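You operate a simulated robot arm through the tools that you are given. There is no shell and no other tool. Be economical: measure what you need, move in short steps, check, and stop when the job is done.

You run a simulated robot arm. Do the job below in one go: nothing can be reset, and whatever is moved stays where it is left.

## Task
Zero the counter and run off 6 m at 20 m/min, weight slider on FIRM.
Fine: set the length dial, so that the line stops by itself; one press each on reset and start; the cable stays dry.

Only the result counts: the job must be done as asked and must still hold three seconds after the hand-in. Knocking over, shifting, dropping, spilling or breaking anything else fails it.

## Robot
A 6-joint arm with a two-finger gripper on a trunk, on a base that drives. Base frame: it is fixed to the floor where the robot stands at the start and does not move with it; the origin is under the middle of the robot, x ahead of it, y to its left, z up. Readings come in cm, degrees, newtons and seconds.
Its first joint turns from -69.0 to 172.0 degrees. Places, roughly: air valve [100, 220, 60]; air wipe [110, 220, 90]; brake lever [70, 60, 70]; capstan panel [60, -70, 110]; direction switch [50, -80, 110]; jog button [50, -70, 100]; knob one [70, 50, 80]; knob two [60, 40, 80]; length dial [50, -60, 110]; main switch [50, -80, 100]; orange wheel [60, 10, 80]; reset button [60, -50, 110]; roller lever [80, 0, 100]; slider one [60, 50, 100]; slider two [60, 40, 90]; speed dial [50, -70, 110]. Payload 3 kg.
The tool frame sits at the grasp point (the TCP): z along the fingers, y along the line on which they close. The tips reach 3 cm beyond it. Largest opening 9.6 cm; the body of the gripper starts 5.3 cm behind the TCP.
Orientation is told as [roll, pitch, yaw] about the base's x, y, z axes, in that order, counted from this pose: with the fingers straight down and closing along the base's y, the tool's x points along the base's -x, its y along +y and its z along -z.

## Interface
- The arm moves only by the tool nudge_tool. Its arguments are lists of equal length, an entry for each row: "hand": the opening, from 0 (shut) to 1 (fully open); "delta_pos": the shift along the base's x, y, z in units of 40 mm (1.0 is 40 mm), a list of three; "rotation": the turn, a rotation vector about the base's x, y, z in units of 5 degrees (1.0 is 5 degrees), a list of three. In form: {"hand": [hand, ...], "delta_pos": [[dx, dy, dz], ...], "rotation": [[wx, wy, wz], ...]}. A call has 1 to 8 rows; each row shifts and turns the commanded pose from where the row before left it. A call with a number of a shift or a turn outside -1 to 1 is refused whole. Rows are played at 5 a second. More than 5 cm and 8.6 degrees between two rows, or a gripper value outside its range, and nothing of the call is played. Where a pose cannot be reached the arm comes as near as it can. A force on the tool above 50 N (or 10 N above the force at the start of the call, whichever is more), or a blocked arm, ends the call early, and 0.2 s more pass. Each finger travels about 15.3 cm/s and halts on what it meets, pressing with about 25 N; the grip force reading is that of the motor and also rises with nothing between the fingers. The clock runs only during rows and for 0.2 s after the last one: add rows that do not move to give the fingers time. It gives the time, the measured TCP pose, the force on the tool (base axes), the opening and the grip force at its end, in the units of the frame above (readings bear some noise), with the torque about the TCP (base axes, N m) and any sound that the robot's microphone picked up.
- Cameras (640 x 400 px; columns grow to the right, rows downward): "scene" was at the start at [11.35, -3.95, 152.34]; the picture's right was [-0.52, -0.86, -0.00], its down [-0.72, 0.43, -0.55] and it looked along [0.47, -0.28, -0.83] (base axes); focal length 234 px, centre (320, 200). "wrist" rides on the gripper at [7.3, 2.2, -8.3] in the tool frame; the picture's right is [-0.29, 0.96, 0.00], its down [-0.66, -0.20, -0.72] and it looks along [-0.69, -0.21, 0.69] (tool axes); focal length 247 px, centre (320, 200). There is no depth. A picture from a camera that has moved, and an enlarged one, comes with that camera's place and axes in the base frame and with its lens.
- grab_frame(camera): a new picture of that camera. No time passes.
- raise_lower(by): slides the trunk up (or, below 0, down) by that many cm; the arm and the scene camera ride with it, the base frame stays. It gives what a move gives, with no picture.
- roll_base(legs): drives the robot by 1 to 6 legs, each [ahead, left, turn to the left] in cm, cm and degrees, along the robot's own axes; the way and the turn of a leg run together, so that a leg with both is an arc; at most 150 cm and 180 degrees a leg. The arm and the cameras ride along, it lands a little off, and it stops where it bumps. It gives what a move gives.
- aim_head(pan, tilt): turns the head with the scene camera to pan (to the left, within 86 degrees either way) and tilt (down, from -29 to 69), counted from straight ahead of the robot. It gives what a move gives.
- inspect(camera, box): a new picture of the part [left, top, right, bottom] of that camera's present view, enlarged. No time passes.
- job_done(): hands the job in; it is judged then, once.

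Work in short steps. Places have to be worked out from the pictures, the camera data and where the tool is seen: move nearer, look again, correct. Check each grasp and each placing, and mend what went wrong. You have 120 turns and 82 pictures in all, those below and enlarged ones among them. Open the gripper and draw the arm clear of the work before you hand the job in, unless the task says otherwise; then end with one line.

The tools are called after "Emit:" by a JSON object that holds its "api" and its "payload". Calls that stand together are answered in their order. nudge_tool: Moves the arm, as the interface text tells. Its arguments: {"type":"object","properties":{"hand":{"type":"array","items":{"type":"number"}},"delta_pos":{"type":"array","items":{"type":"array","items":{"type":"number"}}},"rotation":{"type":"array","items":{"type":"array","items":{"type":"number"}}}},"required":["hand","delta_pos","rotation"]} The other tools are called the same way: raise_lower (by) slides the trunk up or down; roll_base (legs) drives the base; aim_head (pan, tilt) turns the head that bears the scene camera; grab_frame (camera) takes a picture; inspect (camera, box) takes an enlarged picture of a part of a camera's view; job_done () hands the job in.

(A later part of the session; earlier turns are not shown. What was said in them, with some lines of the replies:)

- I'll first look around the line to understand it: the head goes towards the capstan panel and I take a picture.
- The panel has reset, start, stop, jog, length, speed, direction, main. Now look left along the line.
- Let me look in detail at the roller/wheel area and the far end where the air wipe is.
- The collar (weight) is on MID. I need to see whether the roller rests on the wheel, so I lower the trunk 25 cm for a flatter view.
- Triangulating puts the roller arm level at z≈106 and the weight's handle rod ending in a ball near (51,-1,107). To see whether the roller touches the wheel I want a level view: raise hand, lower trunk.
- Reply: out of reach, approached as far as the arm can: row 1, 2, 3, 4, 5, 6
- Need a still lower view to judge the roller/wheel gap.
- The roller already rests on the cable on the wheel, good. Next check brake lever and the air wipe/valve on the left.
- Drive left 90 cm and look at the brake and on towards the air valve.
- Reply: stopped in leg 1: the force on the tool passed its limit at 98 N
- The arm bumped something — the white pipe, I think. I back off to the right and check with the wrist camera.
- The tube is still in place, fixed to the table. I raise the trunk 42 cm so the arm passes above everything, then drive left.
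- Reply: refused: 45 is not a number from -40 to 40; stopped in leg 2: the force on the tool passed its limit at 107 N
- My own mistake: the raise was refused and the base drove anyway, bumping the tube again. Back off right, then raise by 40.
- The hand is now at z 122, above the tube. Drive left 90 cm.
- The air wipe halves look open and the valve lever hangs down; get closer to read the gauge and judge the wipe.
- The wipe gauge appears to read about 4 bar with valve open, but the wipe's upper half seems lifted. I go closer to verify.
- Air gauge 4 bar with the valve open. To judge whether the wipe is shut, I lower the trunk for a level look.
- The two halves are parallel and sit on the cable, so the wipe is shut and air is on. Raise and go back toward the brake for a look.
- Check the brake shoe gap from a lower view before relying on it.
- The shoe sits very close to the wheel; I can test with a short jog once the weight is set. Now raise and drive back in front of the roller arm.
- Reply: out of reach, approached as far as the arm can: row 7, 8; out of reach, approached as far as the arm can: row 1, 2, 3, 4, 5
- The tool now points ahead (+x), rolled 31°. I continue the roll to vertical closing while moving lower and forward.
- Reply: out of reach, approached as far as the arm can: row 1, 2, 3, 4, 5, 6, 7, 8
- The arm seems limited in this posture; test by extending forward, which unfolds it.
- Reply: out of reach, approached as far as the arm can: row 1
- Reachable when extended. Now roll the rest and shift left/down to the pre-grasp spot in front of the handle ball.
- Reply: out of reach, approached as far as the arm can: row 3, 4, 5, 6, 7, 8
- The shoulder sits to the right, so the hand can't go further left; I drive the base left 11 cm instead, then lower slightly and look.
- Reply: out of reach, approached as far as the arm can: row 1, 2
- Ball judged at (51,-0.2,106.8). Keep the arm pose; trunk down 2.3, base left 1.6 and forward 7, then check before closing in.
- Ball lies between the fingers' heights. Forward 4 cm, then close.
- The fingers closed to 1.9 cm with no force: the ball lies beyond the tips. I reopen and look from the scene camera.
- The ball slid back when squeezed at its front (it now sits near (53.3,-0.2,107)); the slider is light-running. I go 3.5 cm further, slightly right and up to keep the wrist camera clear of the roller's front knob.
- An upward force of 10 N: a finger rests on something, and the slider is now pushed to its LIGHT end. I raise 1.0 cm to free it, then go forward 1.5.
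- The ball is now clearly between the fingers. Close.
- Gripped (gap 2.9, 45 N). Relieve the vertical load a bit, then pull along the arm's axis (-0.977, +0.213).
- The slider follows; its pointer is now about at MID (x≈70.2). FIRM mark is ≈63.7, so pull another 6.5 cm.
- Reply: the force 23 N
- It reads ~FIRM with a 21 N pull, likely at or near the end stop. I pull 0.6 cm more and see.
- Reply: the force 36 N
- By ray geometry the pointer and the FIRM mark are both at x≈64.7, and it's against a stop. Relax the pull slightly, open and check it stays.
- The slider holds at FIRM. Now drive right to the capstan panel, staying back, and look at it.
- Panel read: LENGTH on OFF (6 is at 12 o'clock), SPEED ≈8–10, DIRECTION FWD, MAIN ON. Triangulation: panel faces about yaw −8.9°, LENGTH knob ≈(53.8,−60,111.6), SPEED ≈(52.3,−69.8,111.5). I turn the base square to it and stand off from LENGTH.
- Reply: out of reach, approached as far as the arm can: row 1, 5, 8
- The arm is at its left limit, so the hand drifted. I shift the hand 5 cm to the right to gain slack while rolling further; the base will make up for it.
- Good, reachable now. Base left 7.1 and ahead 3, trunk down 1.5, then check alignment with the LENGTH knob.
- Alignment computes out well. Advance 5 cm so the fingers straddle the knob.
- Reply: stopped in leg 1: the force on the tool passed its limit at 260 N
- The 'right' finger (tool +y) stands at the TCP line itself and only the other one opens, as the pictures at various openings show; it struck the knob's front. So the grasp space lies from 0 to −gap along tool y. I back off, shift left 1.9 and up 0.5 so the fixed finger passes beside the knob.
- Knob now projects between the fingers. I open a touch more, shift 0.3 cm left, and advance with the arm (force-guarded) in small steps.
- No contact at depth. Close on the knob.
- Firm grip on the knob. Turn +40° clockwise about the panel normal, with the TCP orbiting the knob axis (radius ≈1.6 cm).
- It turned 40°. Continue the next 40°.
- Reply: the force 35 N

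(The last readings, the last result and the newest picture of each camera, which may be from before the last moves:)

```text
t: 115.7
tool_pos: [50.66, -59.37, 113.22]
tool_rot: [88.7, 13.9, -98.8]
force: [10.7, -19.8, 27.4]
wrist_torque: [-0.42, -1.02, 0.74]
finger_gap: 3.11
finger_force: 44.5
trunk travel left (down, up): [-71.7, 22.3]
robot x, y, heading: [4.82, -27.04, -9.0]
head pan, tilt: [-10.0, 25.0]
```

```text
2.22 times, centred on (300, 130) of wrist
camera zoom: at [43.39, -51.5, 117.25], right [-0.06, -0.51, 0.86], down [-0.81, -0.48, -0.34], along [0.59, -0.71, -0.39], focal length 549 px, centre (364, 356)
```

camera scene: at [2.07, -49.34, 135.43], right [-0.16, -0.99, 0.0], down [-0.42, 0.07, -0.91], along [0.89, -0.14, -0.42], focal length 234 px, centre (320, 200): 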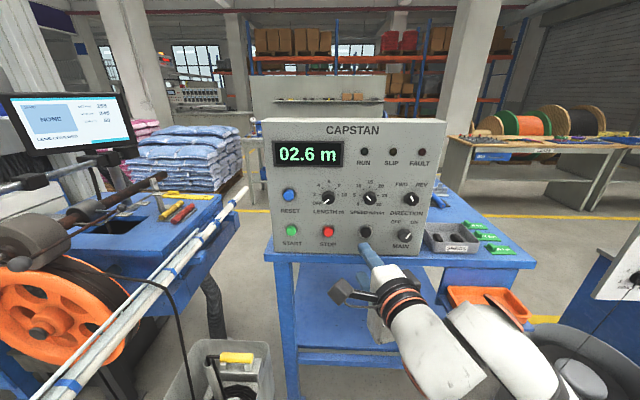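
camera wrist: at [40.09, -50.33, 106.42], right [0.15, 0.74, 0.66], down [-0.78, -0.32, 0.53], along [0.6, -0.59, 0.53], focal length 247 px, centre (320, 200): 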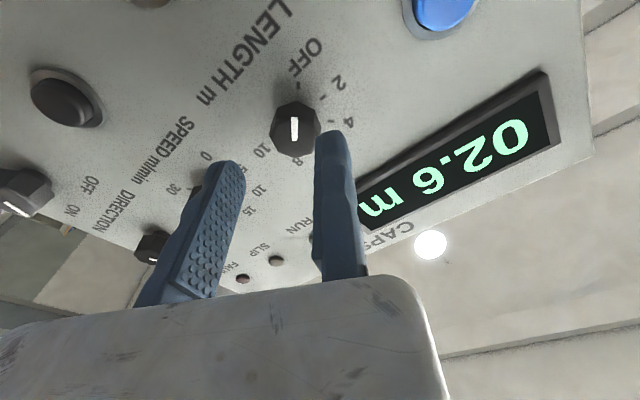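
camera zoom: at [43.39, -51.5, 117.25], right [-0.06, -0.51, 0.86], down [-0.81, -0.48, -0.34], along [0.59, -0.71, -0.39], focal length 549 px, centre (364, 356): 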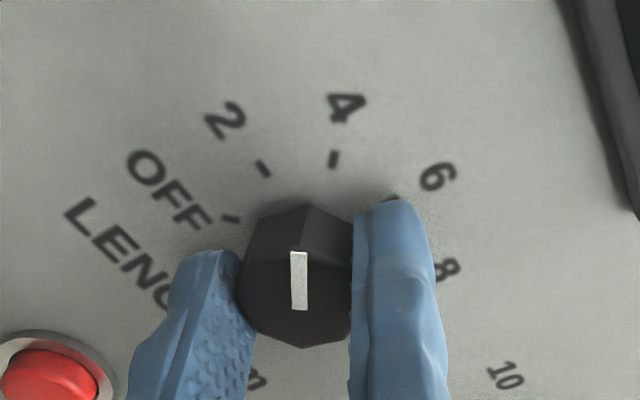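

The pointer reads about 3.5; the scale steps are 45° (6 at the top), so 55° remain. I go on with 40°, easing the side load.

Emit:
{"api": "nudge_tool", "payload": {"hand": [0.2, 0.2, 0.2, 0.2, 0.2, 0.2, 0.2, 0.2], "delta_pos": [[-0.005, -0.06, 0.05], [-0.005, -0.034, 0.015], [-0.005, -0.033, -0.016], [-0.005, -0.031, -0.019], [-0.005, -0.029, -0.022], [-0.004, -0.027, -0.0245], [-0.004, -0.025, -0.027], [-0.0035, -0.0227, -0.029]], "rotation": [[0.987, -0.155, 0], [0.987, -0.155, 0], [0.987, -0.155, 0], [0.987, -0.155, 0], [0.987, -0.155, 0], [0.987, -0.155, 0], [0.987, -0.155, 0], [0.987, -0.155, 0]]}}

```text
t: 117.5
tool_pos: [50.48, -60.29, 112.68]
tool_rot: [88.8, 54.0, -98.6]
force: [-0.4, -10.4, -0.7]
wrist_torque: [-0.3, -0.7, 0.35]
finger_gap: 3.1
finger_force: 45.3
trunk travel left (down, up): [-71.7, 22.3]
robot x, y, heading: [5.27, -26.84, -9.2]
head pan, tilt: [-10.0, 25.0]
```

Forces are low. The last 15°.

Emit:
{"api": "nudge_tool", "payload": {"hand": [0.2, 0.2, 0.2, 0.2], "delta_pos": [[-0.003, -0.02, -0.031], [-0.003, -0.0174, -0.0325], [-0.002, -0.0146, -0.034], [0, 0, 0]], "rotation": [[0.987, -0.155, 0], [0.987, -0.155, 0], [0.987, -0.155, 0], [0, 0, 0]]}}

Emit:
{"api": "inspect", "payload": {"camera": "scene", "box": [280, 170, 440, 270]}}

```text
t: 118.5
tool_pos: [50.51, -60.56, 112.34]
tool_rot: [89.3, 68.8, -98.1]
force: [6.3, -15.8, 13.8]
wrist_torque: [-0.14, -1.17, -0.01]
finger_gap: 3.12
finger_force: 45.3
trunk travel left (down, up): [-71.7, 22.3]
robot x, y, heading: [5.28, -27.43, -9.1]
head pan, tilt: [-10.0, 25.0]
```

```text
4.00 times, centred on (360, 220) of scene
camera zoom: at [19.19, -31.59, 138.55], right [-0.33, -0.95, 0.0], down [-0.4, 0.14, -0.91], along [0.86, -0.29, -0.42], focal length 937 px, centre (160, 120)
```

zoom: 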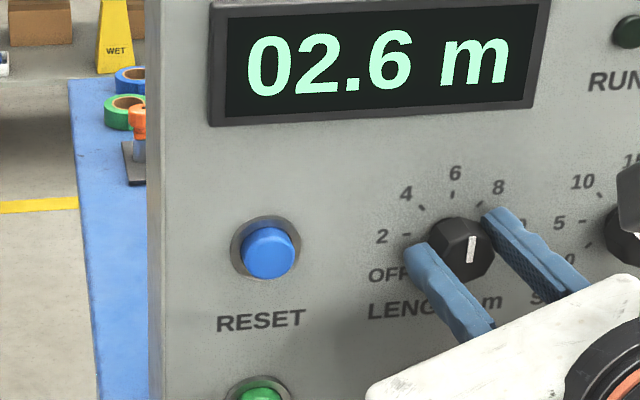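

Pointer is about at 6. Open and back out with the arm, then verify.

Emit:
{"api": "nudge_tool", "payload": {"hand": [0.5, 0.58, 0.58, 0.58, 0.58, 0.58, 0.58, 0.58], "delta_pos": [[0, 0, 0], [0, 0, 0], [-0.2, 0.031, 0], [-0.2, 0.031, 0], [-0.2, 0.031, 0], [-0.2, 0.031, 0], [-0.2, 0.031, 0], [-0.2, 0.031, 0]], "rotation": [[0, 0, 0], [0, 0, 0], [0, 0, 0], [0, 0, 0], [0, 0, 0], [0, 0, 0], [0, 0, 0], [0, 0, 0]]}}

Emit:
{"api": "inspect", "payload": {"camera": "scene", "box": [330, 190, 474, 280]}}

```text
t: 120.3
tool_pos: [47.73, -57.99, 113.79]
tool_rot: [88.5, 68.7, -98.7]
force: [0.0, -0.5, -0.7]
wrist_torque: [0.0, -0.02, 0.01]
finger_gap: 5.57
finger_force: 0.1
out of reach, approached as far as the arm can: row 4, 5, 6, 7, 8
trunk travel left (down, up): [-71.7, 22.3]
robot x, y, heading: [5.08, -26.97, -9.0]
head pan, tilt: [-10.0, 25.0]
```

```text
4.44 times, centred on (402, 235) of scene
camera zoom: at [19.17, -31.14, 138.54], right [-0.33, -0.95, 0.0], down [-0.4, 0.14, -0.91], along [0.86, -0.3, -0.42], focal length 1041 px, centre (-44, 44)
```

zoom: 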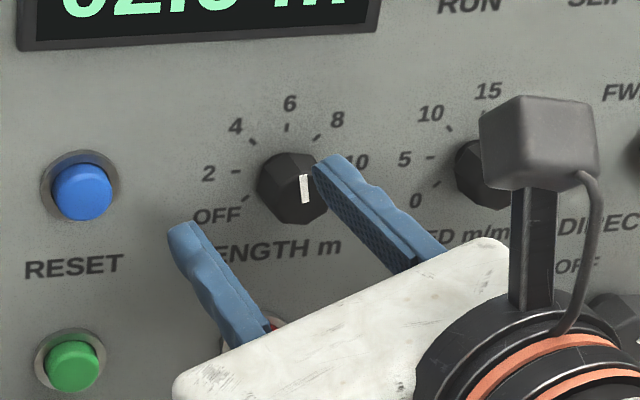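

The knob was dragged back ~15° (now ≈5.3) as the arm drifted on leaving. I regrip: roll back 15° to match its flats, offset beside the knob axis (v=−50.4, z=111.6 from the grip readings).

Emit:
{"api": "nudge_tool", "payload": {"hand": [0.58, 0.58, 0.58, 0.58], "delta_pos": [[-0.04, -0.27, -0.12], [-0.04, -0.27, -0.13], [0, 0, 0], [0, 0, 0]], "rotation": [[-0.987, 0.155, 0], [-0.987, 0.155, 0], [-0.987, 0.155, 0], [0, 0, 0]]}}

```text
t: 121.3
tool_pos: [48.78, -59.19, 113.54]
tool_rot: [88.7, 53.7, -98.5]
force: [-1.0, 0.3, -0.1]
wrist_torque: [-0.03, -0.02, 0.01]
finger_gap: 5.57
finger_force: 0.0
out of reach, approached as far as the arm can: row 1, 2
trunk travel left (down, up): [-71.7, 22.3]
robot x, y, heading: [5.57, -26.92, -8.9]
head pan, tilt: [-10.0, 25.0]
```

The arm is too folded here. Base back 4 cm, then reach forward with the arm to the standoff.

Emit:
{"api": "roll_base", "payload": {"legs": [[-4, 0, 0]]}}

Emit:
{"api": "nudge_tool", "payload": {"hand": [0.58, 0.58, 0.58, 0.58, 0.58], "delta_pos": [[0.18, -0.1, -0.05], [0.18, -0.1, -0.05], [0.18, -0.1, -0.05], [0.18, -0.1, -0.04], [0, 0, 0]], "rotation": [[0, 0, 0], [0, 0, 0], [0, 0, 0], [0, 0, 0], [0, 0, 0]]}}

```text
t: 122.2
tool_pos: [44.83, -58.55, 113.55]
tool_rot: [88.6, 53.7, -98.6]
force: [0.5, -0.8, 0.3]
wrist_torque: [0.0, -0.02, 0.03]
finger_gap: 5.55
finger_force: 0.0
trunk travel left (down, up): [-71.7, 22.3]
robot x, y, heading: [1.13, -26.44, -9.3]
head pan, tilt: [-10.0, 25.0]
```

```text
t: 123.4
tool_pos: [47.58, -60.18, 112.85]
tool_rot: [88.8, 53.9, -98.5]
force: [-0.2, 0.0, 0.2]
wrist_torque: [-0.02, -0.03, -0.01]
finger_gap: 5.57
finger_force: 0.0
trunk travel left (down, up): [-71.7, 22.3]
robot x, y, heading: [1.16, -26.26, -8.9]
head pan, tilt: [-10.0, 25.0]
```

On target. One wrist picture to read the pointer and alignment.

Emit:
{"api": "inspect", "payload": {"camera": "wrist", "box": [160, 40, 440, 220]}}

```text
2.22 times, centred on (300, 130) of wrist
camera zoom: at [39.65, -56.52, 120.15], right [-0.12, -0.94, 0.33], down [-0.75, -0.13, -0.64], along [0.65, -0.33, -0.69], focal length 549 px, centre (364, 356)
```

zoom: 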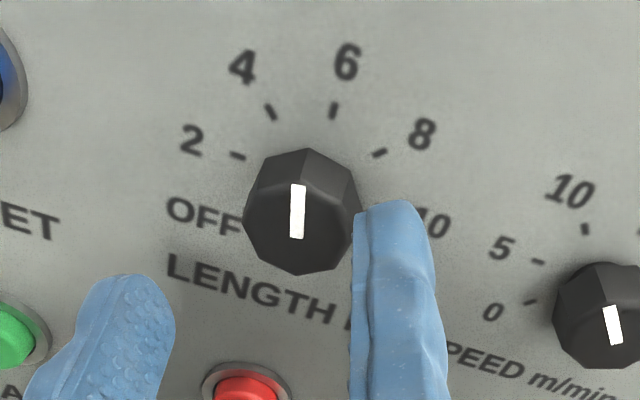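

Pointer computes to −11.6° from 6 (≈5.5); scale steps 45° confirmed. Advance with the arm and close.

Emit:
{"api": "nudge_tool", "payload": {"hand": [0.58, 0.58, 0.58, 0.58, 0.58, 0.4, 0.2, 0.2], "delta_pos": [[0.146, -0.023, 0], [0.146, -0.023, 0], [0.146, -0.023, 0], [0.146, -0.023, 0], [0.146, -0.023, 0], [0, 0, 0], [0, 0, 0], [0, 0, 0]], "rotation": [[0, 0, 0], [0, 0, 0], [0, 0, 0], [0, 0, 0], [0, 0, 0], [0, 0, 0], [0, 0, 0], [0, 0, 0]]}}

Emit:
{"api": "nudge_tool", "payload": {"hand": [0.2, 0.2, 0.2, 0.2, 0.2], "delta_pos": [[0, 0, 0], [-0.0035, -0.0227, -0.029], [-0.003, -0.02, -0.031], [-0.003, -0.0174, -0.0325], [0, 0, 0]], "rotation": [[0, 0, 0], [0.987, -0.155, 0], [0.987, -0.155, 0], [0.987, -0.155, 0], [0, 0, 0]]}}

```text
t: 125.2
tool_pos: [50.65, -60.35, 112.65]
tool_rot: [88.6, 53.6, -98.7]
force: [-5.0, 10.0, -15.6]
wrist_torque: [0.05, 0.51, 0.47]
finger_gap: 3.1
finger_force: 45.0
trunk travel left (down, up): [-71.7, 22.3]
robot x, y, heading: [1.29, -26.65, -9.0]
head pan, tilt: [-10.0, 25.0]
```

```text
t: 126.4
tool_pos: [50.64, -60.67, 112.34]
tool_rot: [89.1, 68.8, -98.2]
force: [-4.0, 9.2, -14.9]
wrist_torque: [-0.15, -0.07, 0.76]
finger_gap: 3.11
finger_force: 45.2
trunk travel left (down, up): [-71.7, 22.3]
robot x, y, heading: [1.29, -26.43, -9.0]
head pan, tilt: [-10.0, 25.0]
```

Null the side force before release: shift +0.25 cm y, −0.4 cm z.

Emit:
{"api": "nudge_tool", "payload": {"hand": [0.2, 0.2], "delta_pos": [[0.01, 0.06, -0.09], [0, 0, 0]], "rotation": [[0, 0, 0], [0, 0, 0]]}}

```text
t: 127.0
tool_pos: [50.57, -60.61, 112.21]
tool_rot: [90.4, 68.5, -97.1]
force: [17.2, -6.6, 30.4]
wrist_torque: [0.36, -0.21, -0.5]
finger_gap: 3.09
finger_force: 45.1
trunk travel left (down, up): [-71.7, 22.3]
robot x, y, heading: [1.11, -26.45, -9.2]
head pan, tilt: [-10.0, 25.0]
```

Emit:
{"api": "nudge_tool", "payload": {"hand": [0.2, 0.2], "delta_pos": [[-0.005, -0.025, 0.06], [0, 0, 0]], "rotation": [[0, 0, 0], [0, 0, 0]]}}

```text
t: 127.6
tool_pos: [50.6, -60.67, 112.18]
tool_rot: [89.5, 68.7, -98.0]
force: [16.5, -6.7, 25.8]
wrist_torque: [0.0, -1.72, 0.12]
finger_gap: 3.07
finger_force: 45.1
trunk travel left (down, up): [-71.7, 22.3]
robot x, y, heading: [1.71, -26.26, -8.9]
head pan, tilt: [-10.0, 25.0]
```

Emit:
{"api": "nudge_tool", "payload": {"hand": [0.2, 0.2], "delta_pos": [[-0.02, -0.02, 0.04], [0, 0, 0]], "rotation": [[0, 0, 0], [0, 0, 0]]}}

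```text
t: 128.2
tool_pos: [50.48, -60.59, 112.33]
tool_rot: [88.7, 68.8, -98.6]
force: [10.8, -1.8, 11.6]
wrist_torque: [-0.11, -1.37, 0.5]
finger_gap: 3.08
finger_force: 45.1
trunk travel left (down, up): [-71.7, 22.3]
robot x, y, heading: [1.29, -26.6, -9.1]
head pan, tilt: [-10.0, 25.0]
```

Emit:
{"api": "nudge_tool", "payload": {"hand": [0.2, 0.2, 0.45, 0.58, 0.58], "delta_pos": [[-0.01, -0.005, 0.03], [0, 0, 0], [0, 0, 0], [0, 0, 0], [0, 0, 0]], "rotation": [[0, 0, 0], [0, 0, 0], [0, 0, 0], [0, 0, 0], [0, 0, 0]]}}

Emit:
{"api": "roll_base", "payload": {"legs": [[-5, 0, 0]]}}

Emit:
{"api": "inspect", "payload": {"camera": "wrist", "box": [160, 20, 440, 200]}}

```text
t: 129.4
tool_pos: [50.25, -60.76, 112.51]
tool_rot: [89.1, 68.7, -98.2]
force: [-0.4, 0.3, -0.2]
wrist_torque: [0.07, -0.04, 0.02]
finger_gap: 5.56
finger_force: 0.0
trunk travel left (down, up): [-71.7, 22.3]
robot x, y, heading: [1.27, -26.26, -9.0]
head pan, tilt: [-10.0, 25.0]
```

```text
t: 130.3
tool_pos: [45.54, -60.16, 112.54]
tool_rot: [89.1, 68.7, -98.3]
force: [-0.1, 0.9, -0.7]
wrist_torque: [0.01, -0.02, 0.02]
finger_gap: 5.55
finger_force: 0.0
trunk travel left (down, up): [-71.7, 22.3]
robot x, y, heading: [-3.3, -25.68, -9.2]
head pan, tilt: [-10.0, 25.0]
```

```text
2.22 times, centred on (300, 110) of wrist
camera zoom: at [37.24, -58.31, 120.2], right [-0.13, -0.99, 0.07], down [-0.73, 0.04, -0.68], along [0.67, -0.14, -0.72], focal length 549 px, centre (364, 400)
```

zoom: 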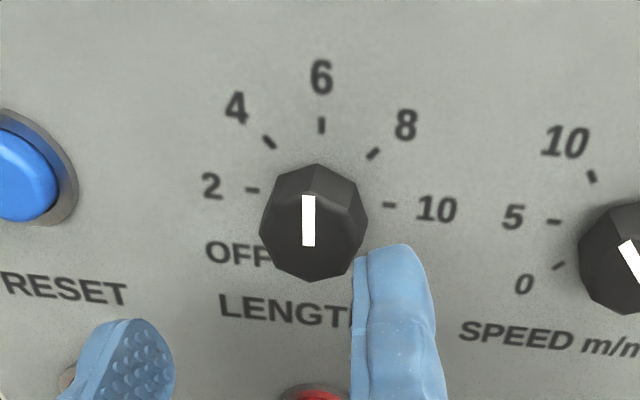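

LENGTH reads 6 exactly (pointer vertical within 1°). Next SPEED (now at 10, needs +90° to 20): roll back 90° to φ=68.6, move right 7.2, up 1.

Emit:
{"api": "nudge_tool", "payload": {"hand": [0.58, 0.58, 0.58, 0.58, 0.58, 0.58, 0.58, 0.58], "delta_pos": [[0, 0, 0], [0, 0, 0], [0, 0, 0], [0, 0, 0], [0, 0, 0], [0, 0, 0], [0, 0, 0], [0, 0, 0]], "rotation": [[-0.987, 0.155, 0], [-0.987, 0.155, 0], [-0.987, 0.155, 0], [-0.987, 0.155, 0], [-0.987, 0.155, 0], [-0.987, 0.155, 0], [-0.987, 0.155, 0], [-0.987, 0.155, 0]]}}

Emit:
{"api": "nudge_tool", "payload": {"hand": [0.58, 0.58, 0.58, 0.58, 0.58, 0.58, 0.58, 0.58], "delta_pos": [[0, 0, 0], [0, 0, 0], [0, 0, 0], [0, 0, 0], [0, 0, 0], [0, 0, 0], [0, 0, 0], [0, 0, 0]], "rotation": [[-0.987, 0.155, 0], [-0.987, 0.155, 0], [-0.987, 0.155, 0], [-0.987, 0.155, 0], [-0.987, 0.155, 0], [-0.987, 0.155, 0], [-0.987, 0.155, 0], [-0.987, 0.155, 0]]}}

Emit:
{"api": "nudge_tool", "payload": {"hand": [0.58, 0.58, 0.58], "delta_pos": [[0, 0, 0], [0, 0, 0], [0, 0, 0]], "rotation": [[-0.987, 0.155, 0], [-0.987, 0.155, 0], [0, 0, 0]]}}

Emit:
{"api": "roll_base", "payload": {"legs": [[0, -7.2, 0.2]]}}

```text
t: 132.1
tool_pos: [45.51, -59.99, 112.57]
tool_rot: [88.7, 28.7, -98.7]
force: [-0.7, -0.6, 0.7]
wrist_torque: [0.0, 0.02, 0.03]
finger_gap: 5.56
finger_force: 0.1
trunk travel left (down, up): [-71.7, 22.3]
robot x, y, heading: [-3.46, -25.87, -9.1]
head pan, tilt: [-10.0, 25.0]
```

```text
t: 133.9
tool_pos: [45.54, -60.1, 112.53]
tool_rot: [88.4, -11.2, -98.7]
force: [-0.8, 0.0, -0.2]
wrist_torque: [0.0, 0.0, -0.01]
finger_gap: 5.54
finger_force: 0.1
trunk travel left (down, up): [-71.7, 22.3]
robot x, y, heading: [-3.41, -25.24, -9.3]
head pan, tilt: [-10.0, 25.0]
```

```text
t: 134.7
tool_pos: [45.56, -60.1, 112.54]
tool_rot: [88.4, -21.2, -98.7]
force: [-0.6, -0.9, -0.3]
wrist_torque: [-0.01, 0.01, 0.01]
finger_gap: 5.56
finger_force: 0.1
trunk travel left (down, up): [-71.7, 22.3]
robot x, y, heading: [-3.66, -26.01, -9.2]
head pan, tilt: [-10.0, 25.0]
```

```text
t: 135.7
tool_pos: [44.47, -66.94, 112.45]
tool_rot: [88.3, -21.1, -98.6]
force: [-0.2, 0.3, 0.9]
wrist_torque: [-0.02, 0.0, 0.02]
finger_gap: 5.58
finger_force: 0.1
trunk travel left (down, up): [-71.7, 22.3]
robot x, y, heading: [-4.82, -32.83, -8.9]
head pan, tilt: [-10.0, 25.0]
```

Emit:
{"api": "raise_lower", "payload": {"by": 1.05}}

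Emit:
{"api": "nudge_tool", "payload": {"hand": [0.58, 0.58], "delta_pos": [[-0.011, -0.074, 0], [0, 0, 0]], "rotation": [[0, 0, 0], [0, 0, 0]]}}

Emit:
{"api": "inspect", "payload": {"camera": "wrist", "box": [160, 20, 440, 200]}}

```text
t: 136.3
tool_pos: [44.51, -66.95, 113.58]
tool_rot: [88.4, -21.1, -98.6]
force: [0.0, 1.1, -1.1]
wrist_torque: [-0.03, -0.05, 0.01]
finger_gap: 5.55
finger_force: 0.0
trunk travel left (down, up): [-72.8, 21.2]
robot x, y, heading: [-4.06, -32.53, -8.8]
head pan, tilt: [-10.0, 25.0]
```

```text
t: 136.9
tool_pos: [44.45, -67.25, 113.4]
tool_rot: [88.4, -21.0, -98.5]
force: [0.0, -0.3, 0.0]
wrist_torque: [-0.01, 0.02, 0.0]
finger_gap: 5.57
finger_force: 0.1
trunk travel left (down, up): [-72.8, 21.2]
robot x, y, heading: [-4.7, -32.72, -8.8]
head pan, tilt: [-10.0, 25.0]
```

```text
2.22 times, centred on (300, 110) of wrist
camera zoom: at [37.31, -58.22, 113.18], right [0.04, 0.07, 1.0], down [-0.82, -0.57, 0.07], along [0.57, -0.82, 0.03], focal length 549 px, centre (364, 400)
```

zoom: 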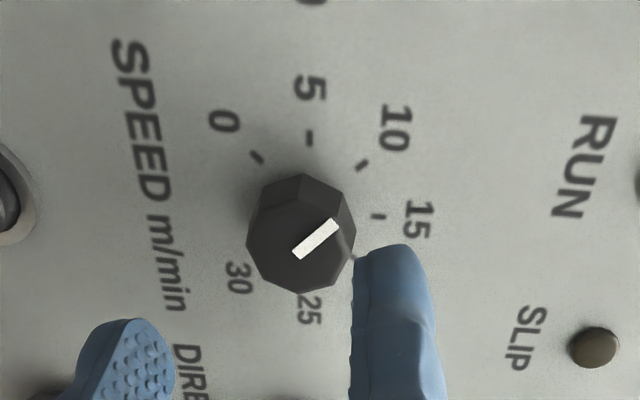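

Speed pointer computes to exactly −45° (10 m/min), axis as expected. Advance 5 cm and close.

Emit:
{"api": "nudge_tool", "payload": {"hand": [0.58, 0.58, 0.58, 0.58, 0.58, 0.58, 0.58, 0.58], "delta_pos": [[0.2045, -0.032, 0], [0.2045, -0.032, 0], [0.2045, -0.032, 0], [0.2045, -0.032, 0], [0.15, -0.0235, 0], [0.15, -0.0235, 0], [0.1, -0.0157, 0], [0, 0, 0]], "rotation": [[0, 0, 0], [0, 0, 0], [0, 0, 0], [0, 0, 0], [0, 0, 0], [0, 0, 0], [0, 0, 0], [0, 0, 0]]}}

Emit:
{"api": "nudge_tool", "payload": {"hand": [0.4, 0.2, 0.2, 0.2], "delta_pos": [[0, 0, 0], [0, 0, 0], [0, 0, 0], [0, 0, 0]], "rotation": [[0, 0, 0], [0, 0, 0], [0, 0, 0], [0, 0, 0]]}}

```text
t: 138.7
tool_pos: [49.34, -67.98, 113.58]
tool_rot: [88.4, -21.1, -98.4]
force: [0.4, 0.6, 0.9]
wrist_torque: [0.01, -0.02, -0.05]
finger_gap: 5.54
finger_force: 0.1
trunk travel left (down, up): [-72.8, 21.2]
robot x, y, heading: [-4.34, -32.82, -8.9]
head pan, tilt: [-10.0, 25.0]
```

```text
t: 139.7
tool_pos: [49.52, -68.14, 113.42]
tool_rot: [88.2, -21.0, -98.4]
force: [-5.6, -2.5, -13.3]
wrist_torque: [0.08, 0.36, -0.25]
finger_gap: 3.49
finger_force: 13.9
trunk travel left (down, up): [-72.8, 21.2]
robot x, y, heading: [-5.07, -32.67, -8.8]
head pan, tilt: [-10.0, 25.0]
```

Emit:
{"api": "nudge_tool", "payload": {"hand": [0.2, 0.2, 0.2], "delta_pos": [[0, 0, -0.03], [0, 0, 0], [0, 0, 0]], "rotation": [[0, 0, 0], [0, 0, 0], [0, 0, 0]]}}

```text
t: 140.5
tool_pos: [49.35, -68.13, 113.24]
tool_rot: [88.3, -21.0, -98.6]
force: [-2.6, -4.9, -12.3]
wrist_torque: [0.04, 0.27, -0.23]
finger_gap: 3.45
finger_force: 13.3
trunk travel left (down, up): [-72.8, 21.2]
robot x, y, heading: [-5.03, -31.98, -9.2]
head pan, tilt: [-10.0, 25.0]
```

The moving finger pushes from below while the fixed one is ~0.3 cm clear; shift down 0.3.

Emit:
{"api": "nudge_tool", "payload": {"hand": [0.2, 0.2, 0.2], "delta_pos": [[-0.004, -0.025, -0.07], [0, 0, 0], [0, 0, 0]], "rotation": [[0, 0, 0], [0, 0, 0], [0, 0, 0]]}}

```text
t: 141.3
tool_pos: [49.43, -68.36, 113.0]
tool_rot: [88.3, -21.0, -98.4]
force: [-2.9, -5.5, -9.9]
wrist_torque: [-0.02, 0.23, -0.15]
finger_gap: 3.18
finger_force: 10.9
trunk travel left (down, up): [-72.8, 21.2]
robot x, y, heading: [-4.49, -32.8, -8.9]
head pan, tilt: [-10.0, 25.0]
```

Emit:
{"api": "nudge_tool", "payload": {"hand": [0.1, 0.1, 0.1], "delta_pos": [[-0.003, -0.018, -0.05], [0, 0, 0], [0, 0, 0]], "rotation": [[0, 0, 0], [0, 0, 0], [0, 0, 0]]}}

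```text
t: 142.1
tool_pos: [49.44, -68.38, 112.99]
tool_rot: [88.4, -21.0, -98.5]
force: [4.9, -7.1, 2.3]
wrist_torque: [-0.13, 0.04, 0.38]
finger_gap: 3.11
finger_force: 45.1
trunk travel left (down, up): [-72.8, 21.2]
robot x, y, heading: [-4.29, -32.82, -8.9]
head pan, tilt: [-10.0, 25.0]
```

Gripped fully (3.11, 45 N). Turn clockwise 40°.

Emit:
{"api": "nudge_tool", "payload": {"hand": [0.15, 0.15, 0.15, 0.15, 0.15, 0.15, 0.15, 0.15], "delta_pos": [[-0.005, -0.032, 0.011], [-0.005, -0.033, 0.008], [-0.005, -0.0335, 0.005], [-0.005, -0.034, 0.002], [-0.005, -0.034, -0.001], [-0.005, -0.034, -0.004], [-0.005, -0.0335, -0.007], [-0.005, -0.0325, -0.01]], "rotation": [[0.987, -0.155, 0], [0.987, -0.155, 0], [0.987, -0.155, 0], [0.987, -0.155, 0], [0.987, -0.155, 0], [0.987, -0.155, 0], [0.987, -0.155, 0], [0.987, -0.155, 0]]}}

Emit:
{"api": "nudge_tool", "payload": {"hand": [0.15, 0.15, 0.15, 0.15, 0.15, 0.15, 0.15, 0.15], "delta_pos": [[-0.005, -0.0317, -0.0126], [-0.005, -0.0305, -0.0154], [-0.0045, -0.029, -0.018], [-0.0043, -0.0274, -0.0205], [-0.004, -0.0255, -0.0229], [-0.0037, -0.0235, -0.025], [-0.0033, -0.0212, -0.027], [-0.003, -0.0188, -0.0288]], "rotation": [[0.987, -0.155, 0], [0.987, -0.155, 0], [0.987, -0.155, 0], [0.987, -0.155, 0], [0.987, -0.155, 0], [0.987, -0.155, 0], [0.987, -0.155, 0], [0.987, -0.155, 0]]}}

```text
t: 143.9
tool_pos: [49.12, -69.39, 113.16]
tool_rot: [89.0, 19.0, -98.4]
force: [15.0, -15.2, 26.9]
wrist_torque: [-0.26, -0.94, 0.71]
finger_gap: 3.1
finger_force: 45.4
trunk travel left (down, up): [-72.8, 21.2]
robot x, y, heading: [-4.71, -32.88, -9.1]
head pan, tilt: [-10.0, 25.0]
```

```text
t: 145.7
tool_pos: [49.08, -70.38, 112.43]
tool_rot: [90.0, 58.9, -97.5]
force: [16.1, -19.4, 28.0]
wrist_torque: [-0.14, -1.79, 0.22]
finger_gap: 3.07
finger_force: 44.9
trunk travel left (down, up): [-72.8, 21.2]
robot x, y, heading: [-4.79, -32.53, -9.3]
head pan, tilt: [-10.0, 25.0]
```

Last 10° plus a relief of the side load.

Emit:
{"api": "nudge_tool", "payload": {"hand": [0.15, 0.15, 0.15, 0.15], "delta_pos": [[-0.003, -0.0165, -0.03], [-0.003, -0.014, -0.0315], [-0.02, -0.03, 0.06], [0, 0, 0]], "rotation": [[0.987, -0.155, 0], [0.987, -0.155, 0], [0, 0, 0], [0, 0, 0]]}}

```text
t: 146.7
tool_pos: [49.04, -70.52, 112.26]
tool_rot: [90.0, 68.9, -97.6]
force: [12.7, -17.0, 18.9]
wrist_torque: [-0.11, -1.65, 0.19]
finger_gap: 3.09
finger_force: 44.5
trunk travel left (down, up): [-72.8, 21.2]
robot x, y, heading: [-4.57, -32.83, -8.7]
head pan, tilt: [-10.0, 25.0]
```

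Emit:
{"api": "nudge_tool", "payload": {"hand": [0.15, 0.15], "delta_pos": [[-0.025, -0.04, 0.035], [0, 0, 0]], "rotation": [[0, 0, 0], [0, 0, 0]]}}

```text
t: 147.3
tool_pos: [49.0, -70.6, 112.18]
tool_rot: [89.2, 68.8, -98.1]
force: [10.9, -7.6, 8.9]
wrist_torque: [-0.2, -1.5, 0.36]
finger_gap: 3.07
finger_force: 44.6
trunk travel left (down, up): [-72.8, 21.2]
robot x, y, heading: [-4.45, -32.57, -8.8]
head pan, tilt: [-10.0, 25.0]
```

One more small relief, open, and back the base out, then verify.

Emit:
{"api": "nudge_tool", "payload": {"hand": [0.15, 0.15, 0.45, 0.58, 0.58], "delta_pos": [[-0.02, -0.02, 0.025], [0, 0, 0], [0, 0, 0], [0, 0, 0], [0, 0, 0]], "rotation": [[0, 0, 0], [0, 0, 0], [0, 0, 0], [0, 0, 0], [0, 0, 0]]}}

Emit:
{"api": "roll_base", "payload": {"legs": [[-6, 0, 0]]}}

Emit:
{"api": "inspect", "payload": {"camera": "wrist", "box": [120, 0, 440, 200]}}

```text
t: 148.5
tool_pos: [48.83, -70.49, 112.41]
tool_rot: [89.7, 68.7, -97.9]
force: [0.1, 0.8, -0.5]
wrist_torque: [-0.03, 0.02, -0.01]
finger_gap: 5.57
finger_force: 0.1
trunk travel left (down, up): [-72.8, 21.2]
robot x, y, heading: [-4.67, -32.77, -8.8]
head pan, tilt: [-10.0, 25.0]
```

```text
t: 149.5
tool_pos: [42.93, -69.51, 112.54]
tool_rot: [89.6, 68.7, -97.7]
force: [0.2, 0.1, 0.0]
wrist_torque: [-0.01, -0.01, -0.01]
finger_gap: 5.55
finger_force: 0.0
trunk travel left (down, up): [-72.8, 21.2]
robot x, y, heading: [-10.27, -31.8, -8.8]
head pan, tilt: [-10.0, 25.0]
```

```text
2.00 times, centred on (280, 100) of wrist
camera zoom: at [34.62, -67.76, 120.19], right [-0.13, -0.99, 0.07], down [-0.72, 0.04, -0.69], along [0.68, -0.14, -0.72], focal length 494 px, centre (400, 400)
```

zoom: 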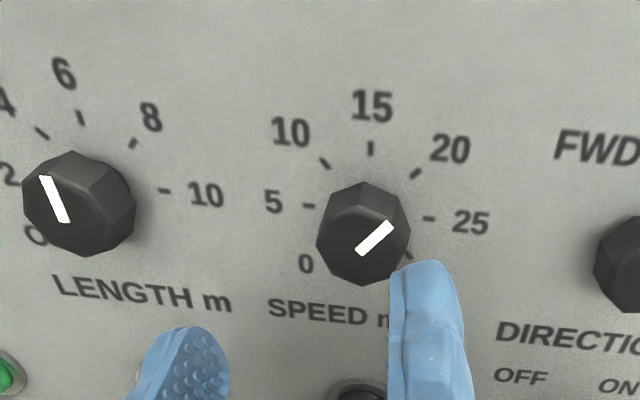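

SPEED computes to +45° = 20, LENGTH still 6. Before starting I want certainty about the brake: drive back left and look straight along the shoe/wheel gap (y≈72).

Emit:
{"api": "roll_base", "payload": {"legs": [[-15, 0, 0], [0, 0, 8.9], [0, 102, 0]]}}

Emit:
{"api": "aim_head", "payload": {"pan": 0, "tilt": 40}}

Emit:
{"api": "inspect", "payload": {"camera": "scene", "box": [272, 150, 368, 210]}}

```text
t: 156.3
tool_pos: [32.58, 43.28, 112.46]
tool_rot: [89.8, 68.9, -87.8]
force: [0.6, -0.4, 0.3]
wrist_torque: [-0.01, -0.02, 0.0]
finger_gap: 5.6
finger_force: 0.1
trunk travel left (down, up): [-72.8, 21.2]
robot x, y, heading: [-26.69, 71.12, 1.3]
head pan, tilt: [-10.0, 25.0]
```

```text
t: 157.1
tool_pos: [32.59, 43.3, 112.5]
tool_rot: [89.7, 68.7, -87.9]
force: [-0.9, -0.9, 0.2]
wrist_torque: [-0.01, 0.03, -0.01]
finger_gap: 5.6
finger_force: 0.1
trunk travel left (down, up): [-72.8, 21.2]
robot x, y, heading: [-26.7, 71.29, 1.5]
head pan, tilt: [0.0, 40.0]
```

```text
6.67 times, centred on (320, 180) of scene
camera zoom: at [-12.87, 71.19, 137.26], right [0.02, -1.0, 0.0], down [-0.64, -0.01, -0.77], along [0.77, 0.01, -0.64], focal length 1562 px, centre (320, 333)
```

zoom: 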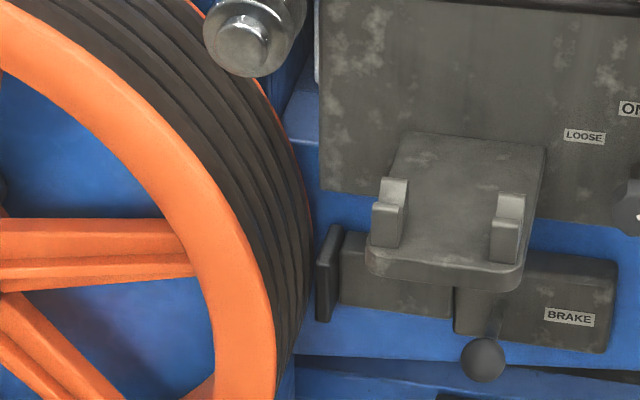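

Viewed in line, there's a clear gap of ~0.7 cm between shoe and wheel: the brake is off. Return to the panel, closing the fingers on the way.

Emit:
{"api": "roll_base", "payload": {"legs": [[0, 0, -1.5], [0, -81.5, 0], [0, 0, -8.9]]}}

Emit:
{"api": "nudge_tool", "payload": {"hand": [0.3, 0, 0, 0], "delta_pos": [[0, 0, 0], [0, 0, 0], [0, 0, 0], [0, 0, 0]], "rotation": [[0, 0, 0], [0, 0, 0], [0, 0, 0], [0, 0, 0]]}}

```text
t: 162.5
tool_pos: [26.85, -47.83, 112.6]
tool_rot: [89.7, 68.8, -97.4]
force: [-0.2, -0.8, -0.6]
wrist_torque: [-0.01, 0.02, 0.02]
finger_gap: 5.55
finger_force: 0.0
trunk travel left (down, up): [-72.8, 21.2]
robot x, y, heading: [-26.67, -10.62, -8.6]
head pan, tilt: [0.0, 40.0]
```

```text
t: 163.5
tool_pos: [26.87, -47.78, 112.55]
tool_rot: [89.7, 68.7, -97.4]
force: [0.0, -0.3, -0.4]
wrist_torque: [-0.02, 0.0, 0.0]
finger_gap: 0.0
finger_force: 25.1
trunk travel left (down, up): [-72.8, 21.2]
robot x, y, heading: [-26.97, -10.32, -8.7]
head pan, tilt: [0.0, 40.0]
```

Drive to a standoff in front of RESET and take a look.

Emit:
{"api": "roll_base", "payload": {"legs": [[0, 2.65, -0.2], [21.4, 0, 0]]}}

Emit:
{"api": "raise_lower", "payload": {"by": -0.95}}

Emit:
{"api": "grab_frame", "payload": {"camera": "wrist"}}

```text
t: 165.5
tool_pos: [48.03, -48.6, 112.49]
tool_rot: [89.7, 68.7, -97.7]
force: [0.2, 0.1, -0.3]
wrist_torque: [0.06, -0.01, 0.0]
finger_gap: 0.01
finger_force: 25.3
trunk travel left (down, up): [-72.8, 21.2]
robot x, y, heading: [-5.28, -10.81, -8.7]
head pan, tilt: [0.0, 40.0]
```

```text
t: 166.1
tool_pos: [48.12, -48.55, 111.57]
tool_rot: [89.6, 68.7, -97.8]
force: [0.8, 0.2, 0.8]
wrist_torque: [0.0, -0.01, -0.02]
finger_gap: 0.01
finger_force: 24.4
trunk travel left (down, up): [-71.8, 22.2]
robot x, y, heading: [-5.16, -10.98, -8.7]
head pan, tilt: [0.0, 40.0]
```

```text
5 pictures are left
camera wrist: at [39.92, -46.82, 119.21], right [-0.13, -0.99, 0.07], down [-0.73, 0.04, -0.69], along [0.68, -0.14, -0.72], focal length 247 px, centre (320, 200)
```

wrist: 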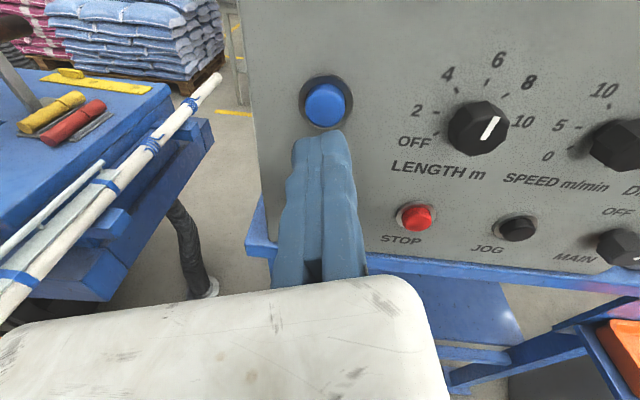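

RESET is at (v −40.5, z 111.7), straight ahead of the tip. Advance: 4.4 cm, then small steps until contact.

Emit:
{"api": "nudge_tool", "payload": {"hand": [0, 0, 0, 0, 0, 0, 0], "delta_pos": [[0.271, -0.042, 0], [0.271, -0.042, 0], [0.271, -0.042, 0], [0.271, -0.042, 0], [0.05, -0.008, 0], [0.05, -0.008, 0], [0, 0, 0]], "rotation": [[0, 0, 0], [0, 0, 0], [0, 0, 0], [0, 0, 0], [0, 0, 0], [0, 0, 0], [0, 0, 0]]}}

```text
t: 167.7
tool_pos: [52.74, -49.31, 111.5]
tool_rot: [89.9, 68.7, -97.5]
force: [-4.4, 0.6, -2.3]
wrist_torque: [0.0, 0.05, -0.05]
finger_gap: 0.01
finger_force: 24.9
trunk travel left (down, up): [-71.8, 22.2]
robot x, y, heading: [-5.47, -10.49, -8.9]
head pan, tilt: [0.0, 40.0]
heard: click
```

A click at −4 N: RESET is pressed. Retract and check the counter.

Emit:
{"api": "nudge_tool", "payload": {"hand": [0, 0, 0, 0, 0], "delta_pos": [[-0.291, 0.046, 0], [-0.291, 0.046, 0], [-0.291, 0.046, 0], [-0.291, 0.046, 0], [0, 0, 0]], "rotation": [[0, 0, 0], [0, 0, 0], [0, 0, 0], [0, 0, 0], [0, 0, 0]]}}

Emit:
{"api": "aim_head", "payload": {"pan": -35, "tilt": 25}}

Emit:
{"api": "grab_frame", "payload": {"camera": "scene"}}

```text
t: 168.9
tool_pos: [48.32, -48.59, 111.76]
tool_rot: [89.5, 68.7, -97.7]
force: [0.5, 0.2, 0.2]
wrist_torque: [0.01, 0.01, 0.0]
finger_gap: 0.0
finger_force: 24.9
trunk travel left (down, up): [-71.8, 22.2]
robot x, y, heading: [-5.49, -10.82, -8.8]
head pan, tilt: [0.0, 40.0]
```

```text
t: 169.9
tool_pos: [48.14, -48.5, 111.58]
tool_rot: [89.7, 68.8, -97.6]
force: [0.4, -0.1, -0.4]
wrist_torque: [-0.03, 0.01, 0.02]
finger_gap: 0.01
finger_force: 25.1
trunk travel left (down, up): [-71.8, 22.2]
robot x, y, heading: [-5.8, -11.12, -8.7]
head pan, tilt: [-35.0, 25.0]
```

```text
4 pictures are left
camera scene: at [6.59, -18.28, 138.63], right [-0.69, -0.72, 0.0], down [-0.31, 0.29, -0.91], along [0.65, -0.63, -0.42], focal length 234 px, centre (320, 200)
```

scene: 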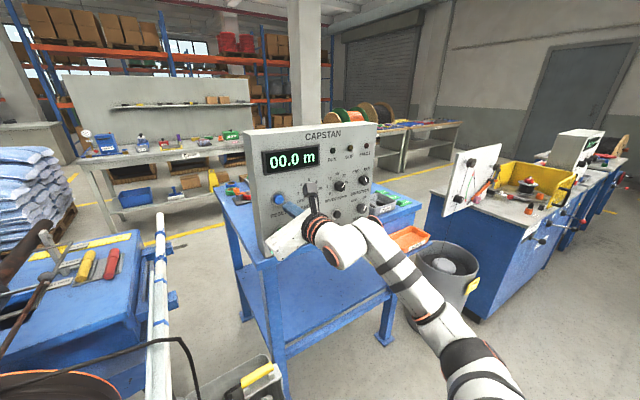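

Counter reads 00.0. Lower 10.2 cm to START and press likewise.

Emit:
{"api": "raise_lower", "payload": {"by": -10.2}}

Emit:
{"api": "nudge_tool", "payload": {"hand": [0, 0, 0, 0, 0, 0, 0], "delta_pos": [[0.271, -0.042, 0], [0.271, -0.042, 0], [0.271, -0.042, 0], [0.271, -0.042, 0], [0.05, -0.008, 0], [0.05, -0.008, 0], [0, 0, 0]], "rotation": [[0, 0, 0], [0, 0, 0], [0, 0, 0], [0, 0, 0], [0, 0, 0], [0, 0, 0], [0, 0, 0]]}}

```text
t: 171.3
tool_pos: [48.27, -48.61, 101.47]
tool_rot: [89.7, 68.7, -97.7]
force: [-0.5, -0.2, 0.0]
wrist_torque: [-0.02, 0.0, 0.02]
finger_gap: 0.01
finger_force: 24.9
trunk travel left (down, up): [-61.6, 32.4]
robot x, y, heading: [-5.13, -10.27, -8.8]
head pan, tilt: [-35.0, 25.0]
```

```text
t: 172.9
tool_pos: [52.83, -49.32, 101.49]
tool_rot: [89.8, 68.7, -97.6]
force: [-5.0, -0.1, -1.5]
wrist_torque: [0.01, 0.11, -0.03]
finger_gap: 0.0
finger_force: 25.2
trunk travel left (down, up): [-61.6, 32.4]
robot x, y, heading: [-5.24, -10.85, -8.8]
head pan, tilt: [-35.0, 25.0]
heard: click
```

Click: START pressed. Retract and let it run (6 m at 20 m/min ≈ 18 s).

Emit:
{"api": "nudge_tool", "payload": {"hand": [0, 0, 0, 0, 0, 0, 0, 0], "delta_pos": [[-0.291, 0.046, 0], [-0.291, 0.046, 0], [-0.291, 0.046, 0], [-0.291, 0.046, 0], [0, 0, 0], [0, 0, 0], [0, 0, 0], [0, 0, 0]], "rotation": [[0, 0, 0], [0, 0, 0], [0, 0, 0], [0, 0, 0], [0, 0, 0], [0, 0, 0], [0, 0, 0], [0, 0, 0]]}}

Emit:
{"api": "inspect", "payload": {"camera": "scene", "box": [230, 90, 390, 190]}}

```text
t: 174.7
tool_pos: [48.36, -48.69, 101.5]
tool_rot: [89.7, 68.7, -97.8]
force: [0.7, -0.4, 0.4]
wrist_torque: [0.01, 0.03, -0.03]
finger_gap: 0.0
finger_force: 24.5
trunk travel left (down, up): [-61.6, 32.4]
robot x, y, heading: [-5.6, -10.9, -8.9]
head pan, tilt: [-35.0, 25.0]
```

```text
4.00 times, centred on (310, 140) of scene
camera zoom: at [6.58, -18.29, 128.44], right [-0.69, -0.72, 0.0], down [-0.3, 0.29, -0.91], along [0.65, -0.63, -0.42], focal length 937 px, centre (360, 440)
```

zoom: 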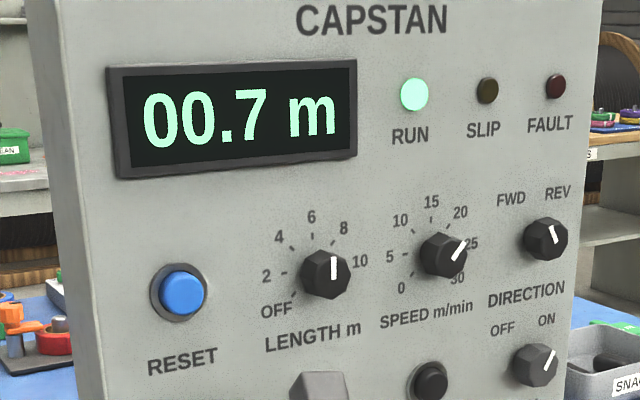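

Running without slip (0.7 m after ~2 s). Draw the arm clear and open while it runs, passing the time with trunk moves.

Emit:
{"api": "roll_base", "payload": {"legs": [[-18, 0, 0]]}}

Emit:
{"api": "nudge_tool", "payload": {"hand": [0.6, 0.6, 0.6, 0.6, 0.6, 0.6, 0.6, 0.6], "delta_pos": [[0, 0, 0], [0, 0, 0], [0, 0, 0], [0, 0, 0], [0, 0, 0], [0, 0, 0], [0, 0, 0], [0, 0, 0]], "rotation": [[0, 0, 0], [0, 0, 0], [0, 0, 0], [0, 0, 0], [0, 0, 0], [0, 0, 0], [0, 0, 0], [0, 0, 0]]}}

Emit:
{"api": "raise_lower", "payload": {"by": 30}}

Emit:
{"api": "raise_lower", "payload": {"by": -25}}

Emit:
{"api": "raise_lower", "payload": {"by": 25}}

Emit:
{"api": "raise_lower", "payload": {"by": -25}}

Emit:
{"api": "raise_lower", "payload": {"by": 25}}

Emit:
{"api": "raise_lower", "payload": {"by": -15}}

Emit:
{"api": "inspect", "payload": {"camera": "scene", "box": [220, 80, 420, 205]}}

```text
t: 176.2
tool_pos: [30.41, -45.97, 101.57]
tool_rot: [89.8, 68.7, -97.7]
force: [-0.1, -0.6, -0.3]
wrist_torque: [0.01, 0.05, 0.02]
finger_gap: 0.0
finger_force: 25.5
trunk travel left (down, up): [-61.6, 32.4]
robot x, y, heading: [-23.09, -8.01, -8.9]
head pan, tilt: [-35.0, 25.0]
```

```text
t: 178.0
tool_pos: [30.43, -45.99, 101.34]
tool_rot: [89.6, 68.7, -97.8]
force: [0.1, 0.0, 0.5]
wrist_torque: [0.03, 0.0, 0.02]
finger_gap: 5.77
finger_force: 0.1
trunk travel left (down, up): [-61.6, 32.4]
robot x, y, heading: [-23.36, -7.88, -8.9]
head pan, tilt: [-35.0, 25.0]
```

```text
t: 181.0
tool_pos: [30.5, -45.96, 131.49]
tool_rot: [89.7, 68.7, -97.8]
force: [0.3, 0.1, 0.5]
wrist_torque: [0.02, 0.02, 0.0]
finger_gap: 5.76
finger_force: 0.1
trunk travel left (down, up): [-91.6, 2.4]
robot x, y, heading: [-23.13, -8.06, -9.1]
head pan, tilt: [-35.0, 25.0]
```

```text
t: 183.6
tool_pos: [30.47, -45.89, 106.4]
tool_rot: [89.7, 68.7, -97.9]
force: [1.1, -0.2, -0.3]
wrist_torque: [0.01, 0.01, 0.02]
finger_gap: 5.75
finger_force: 0.0
trunk travel left (down, up): [-66.6, 27.4]
robot x, y, heading: [-23.39, -7.85, -9.0]
head pan, tilt: [-35.0, 25.0]
```

```text
t: 186.2
tool_pos: [30.46, -46.12, 131.48]
tool_rot: [89.7, 68.7, -97.7]
force: [0.4, 0.4, 0.1]
wrist_torque: [0.0, -0.02, 0.03]
finger_gap: 5.74
finger_force: 0.1
trunk travel left (down, up): [-91.6, 2.4]
robot x, y, heading: [-23.02, -8.32, -8.9]
head pan, tilt: [-35.0, 25.0]
```

```text
t: 188.7
tool_pos: [30.49, -46.0, 106.38]
tool_rot: [89.7, 68.7, -97.8]
force: [-0.3, 0.2, 0.3]
wrist_torque: [0.0, -0.04, 0.01]
finger_gap: 5.78
finger_force: 0.0
trunk travel left (down, up): [-66.6, 27.4]
robot x, y, heading: [-22.89, -7.7, -9.0]
head pan, tilt: [-35.0, 25.0]
```

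```text
t: 191.3
tool_pos: [30.49, -45.95, 131.4]
tool_rot: [89.6, 68.6, -97.8]
force: [-0.4, -0.3, -0.2]
wrist_torque: [-0.02, -0.03, -0.02]
finger_gap: 5.77
finger_force: 0.1
trunk travel left (down, up): [-91.6, 2.4]
robot x, y, heading: [-23.0, -8.41, -8.7]
head pan, tilt: [-35.0, 25.0]
```

```text
t: 193.1
tool_pos: [30.44, -45.99, 116.47]
tool_rot: [89.7, 68.7, -97.8]
force: [0.0, 0.0, 0.1]
wrist_torque: [0.0, 0.0, 0.03]
finger_gap: 5.76
finger_force: 0.0
trunk travel left (down, up): [-76.6, 17.4]
robot x, y, heading: [-22.92, -7.94, -9.0]
head pan, tilt: [-35.0, 25.0]
```

```text
3.20 times, centred on (320, 142) of scene
camera zoom: at [-11.21, -15.53, 143.44], right [-0.69, -0.72, 0.0], down [-0.3, 0.29, -0.91], along [0.65, -0.63, -0.42], focal length 750 px, centre (320, 384)
```

zoom: 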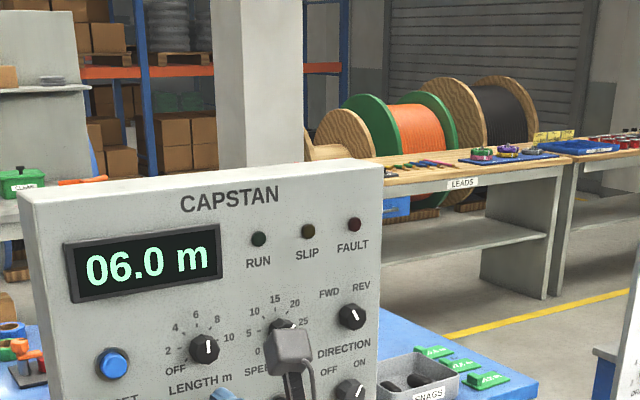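

It stopped by itself at 06.0 m, RUN is off, no slip. A quick last look at the weight slider.

Emit:
{"api": "aim_head", "payload": {"pan": 15, "tilt": 30}}

Emit:
{"api": "inspect", "payload": {"camera": "scene", "box": [280, 110, 400, 185]}}

```text
t: 194.2
tool_pos: [30.41, -45.93, 116.43]
tool_rot: [89.8, 68.7, -97.7]
force: [0.2, -0.3, 1.0]
wrist_torque: [-0.03, -0.01, 0.01]
finger_gap: 5.78
finger_force: 0.1
trunk travel left (down, up): [-76.6, 17.4]
robot x, y, heading: [-23.47, -7.87, -8.9]
head pan, tilt: [15.0, 30.0]
```

```text
5.33 times, centred on (340, 148) of scene
camera zoom: at [-8.85, -8.21, 142.64], right [0.11, -0.99, 0.0], down [-0.5, -0.05, -0.87], along [0.86, 0.09, -0.5], focal length 1250 px, centre (213, 480)
```

zoom: 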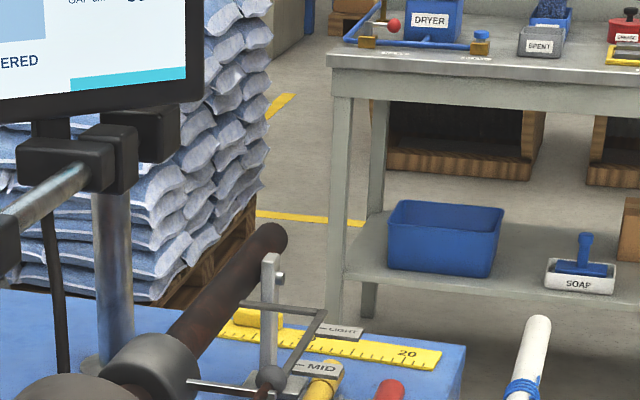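

The slider is unchanged at FIRM, the arm is clear and the gripper open; hand in.

Emit:
{"api": "job_done", "payload": {}}

```text
The job is handed in.
```

The job is handed in: counter zeroed with one RESET press, LENGTH on 6 and SPEED on 20, weight slider on FIRM. One START press ran the line, which stopped by itself at 06.0 m with no slip. I left the air wipe alone; it was shut and at 4 bar. While driving, the arm bumped the white tube twice and one finger struck the LENGTH knob hard (260 N); both looked undamaged afterwards.
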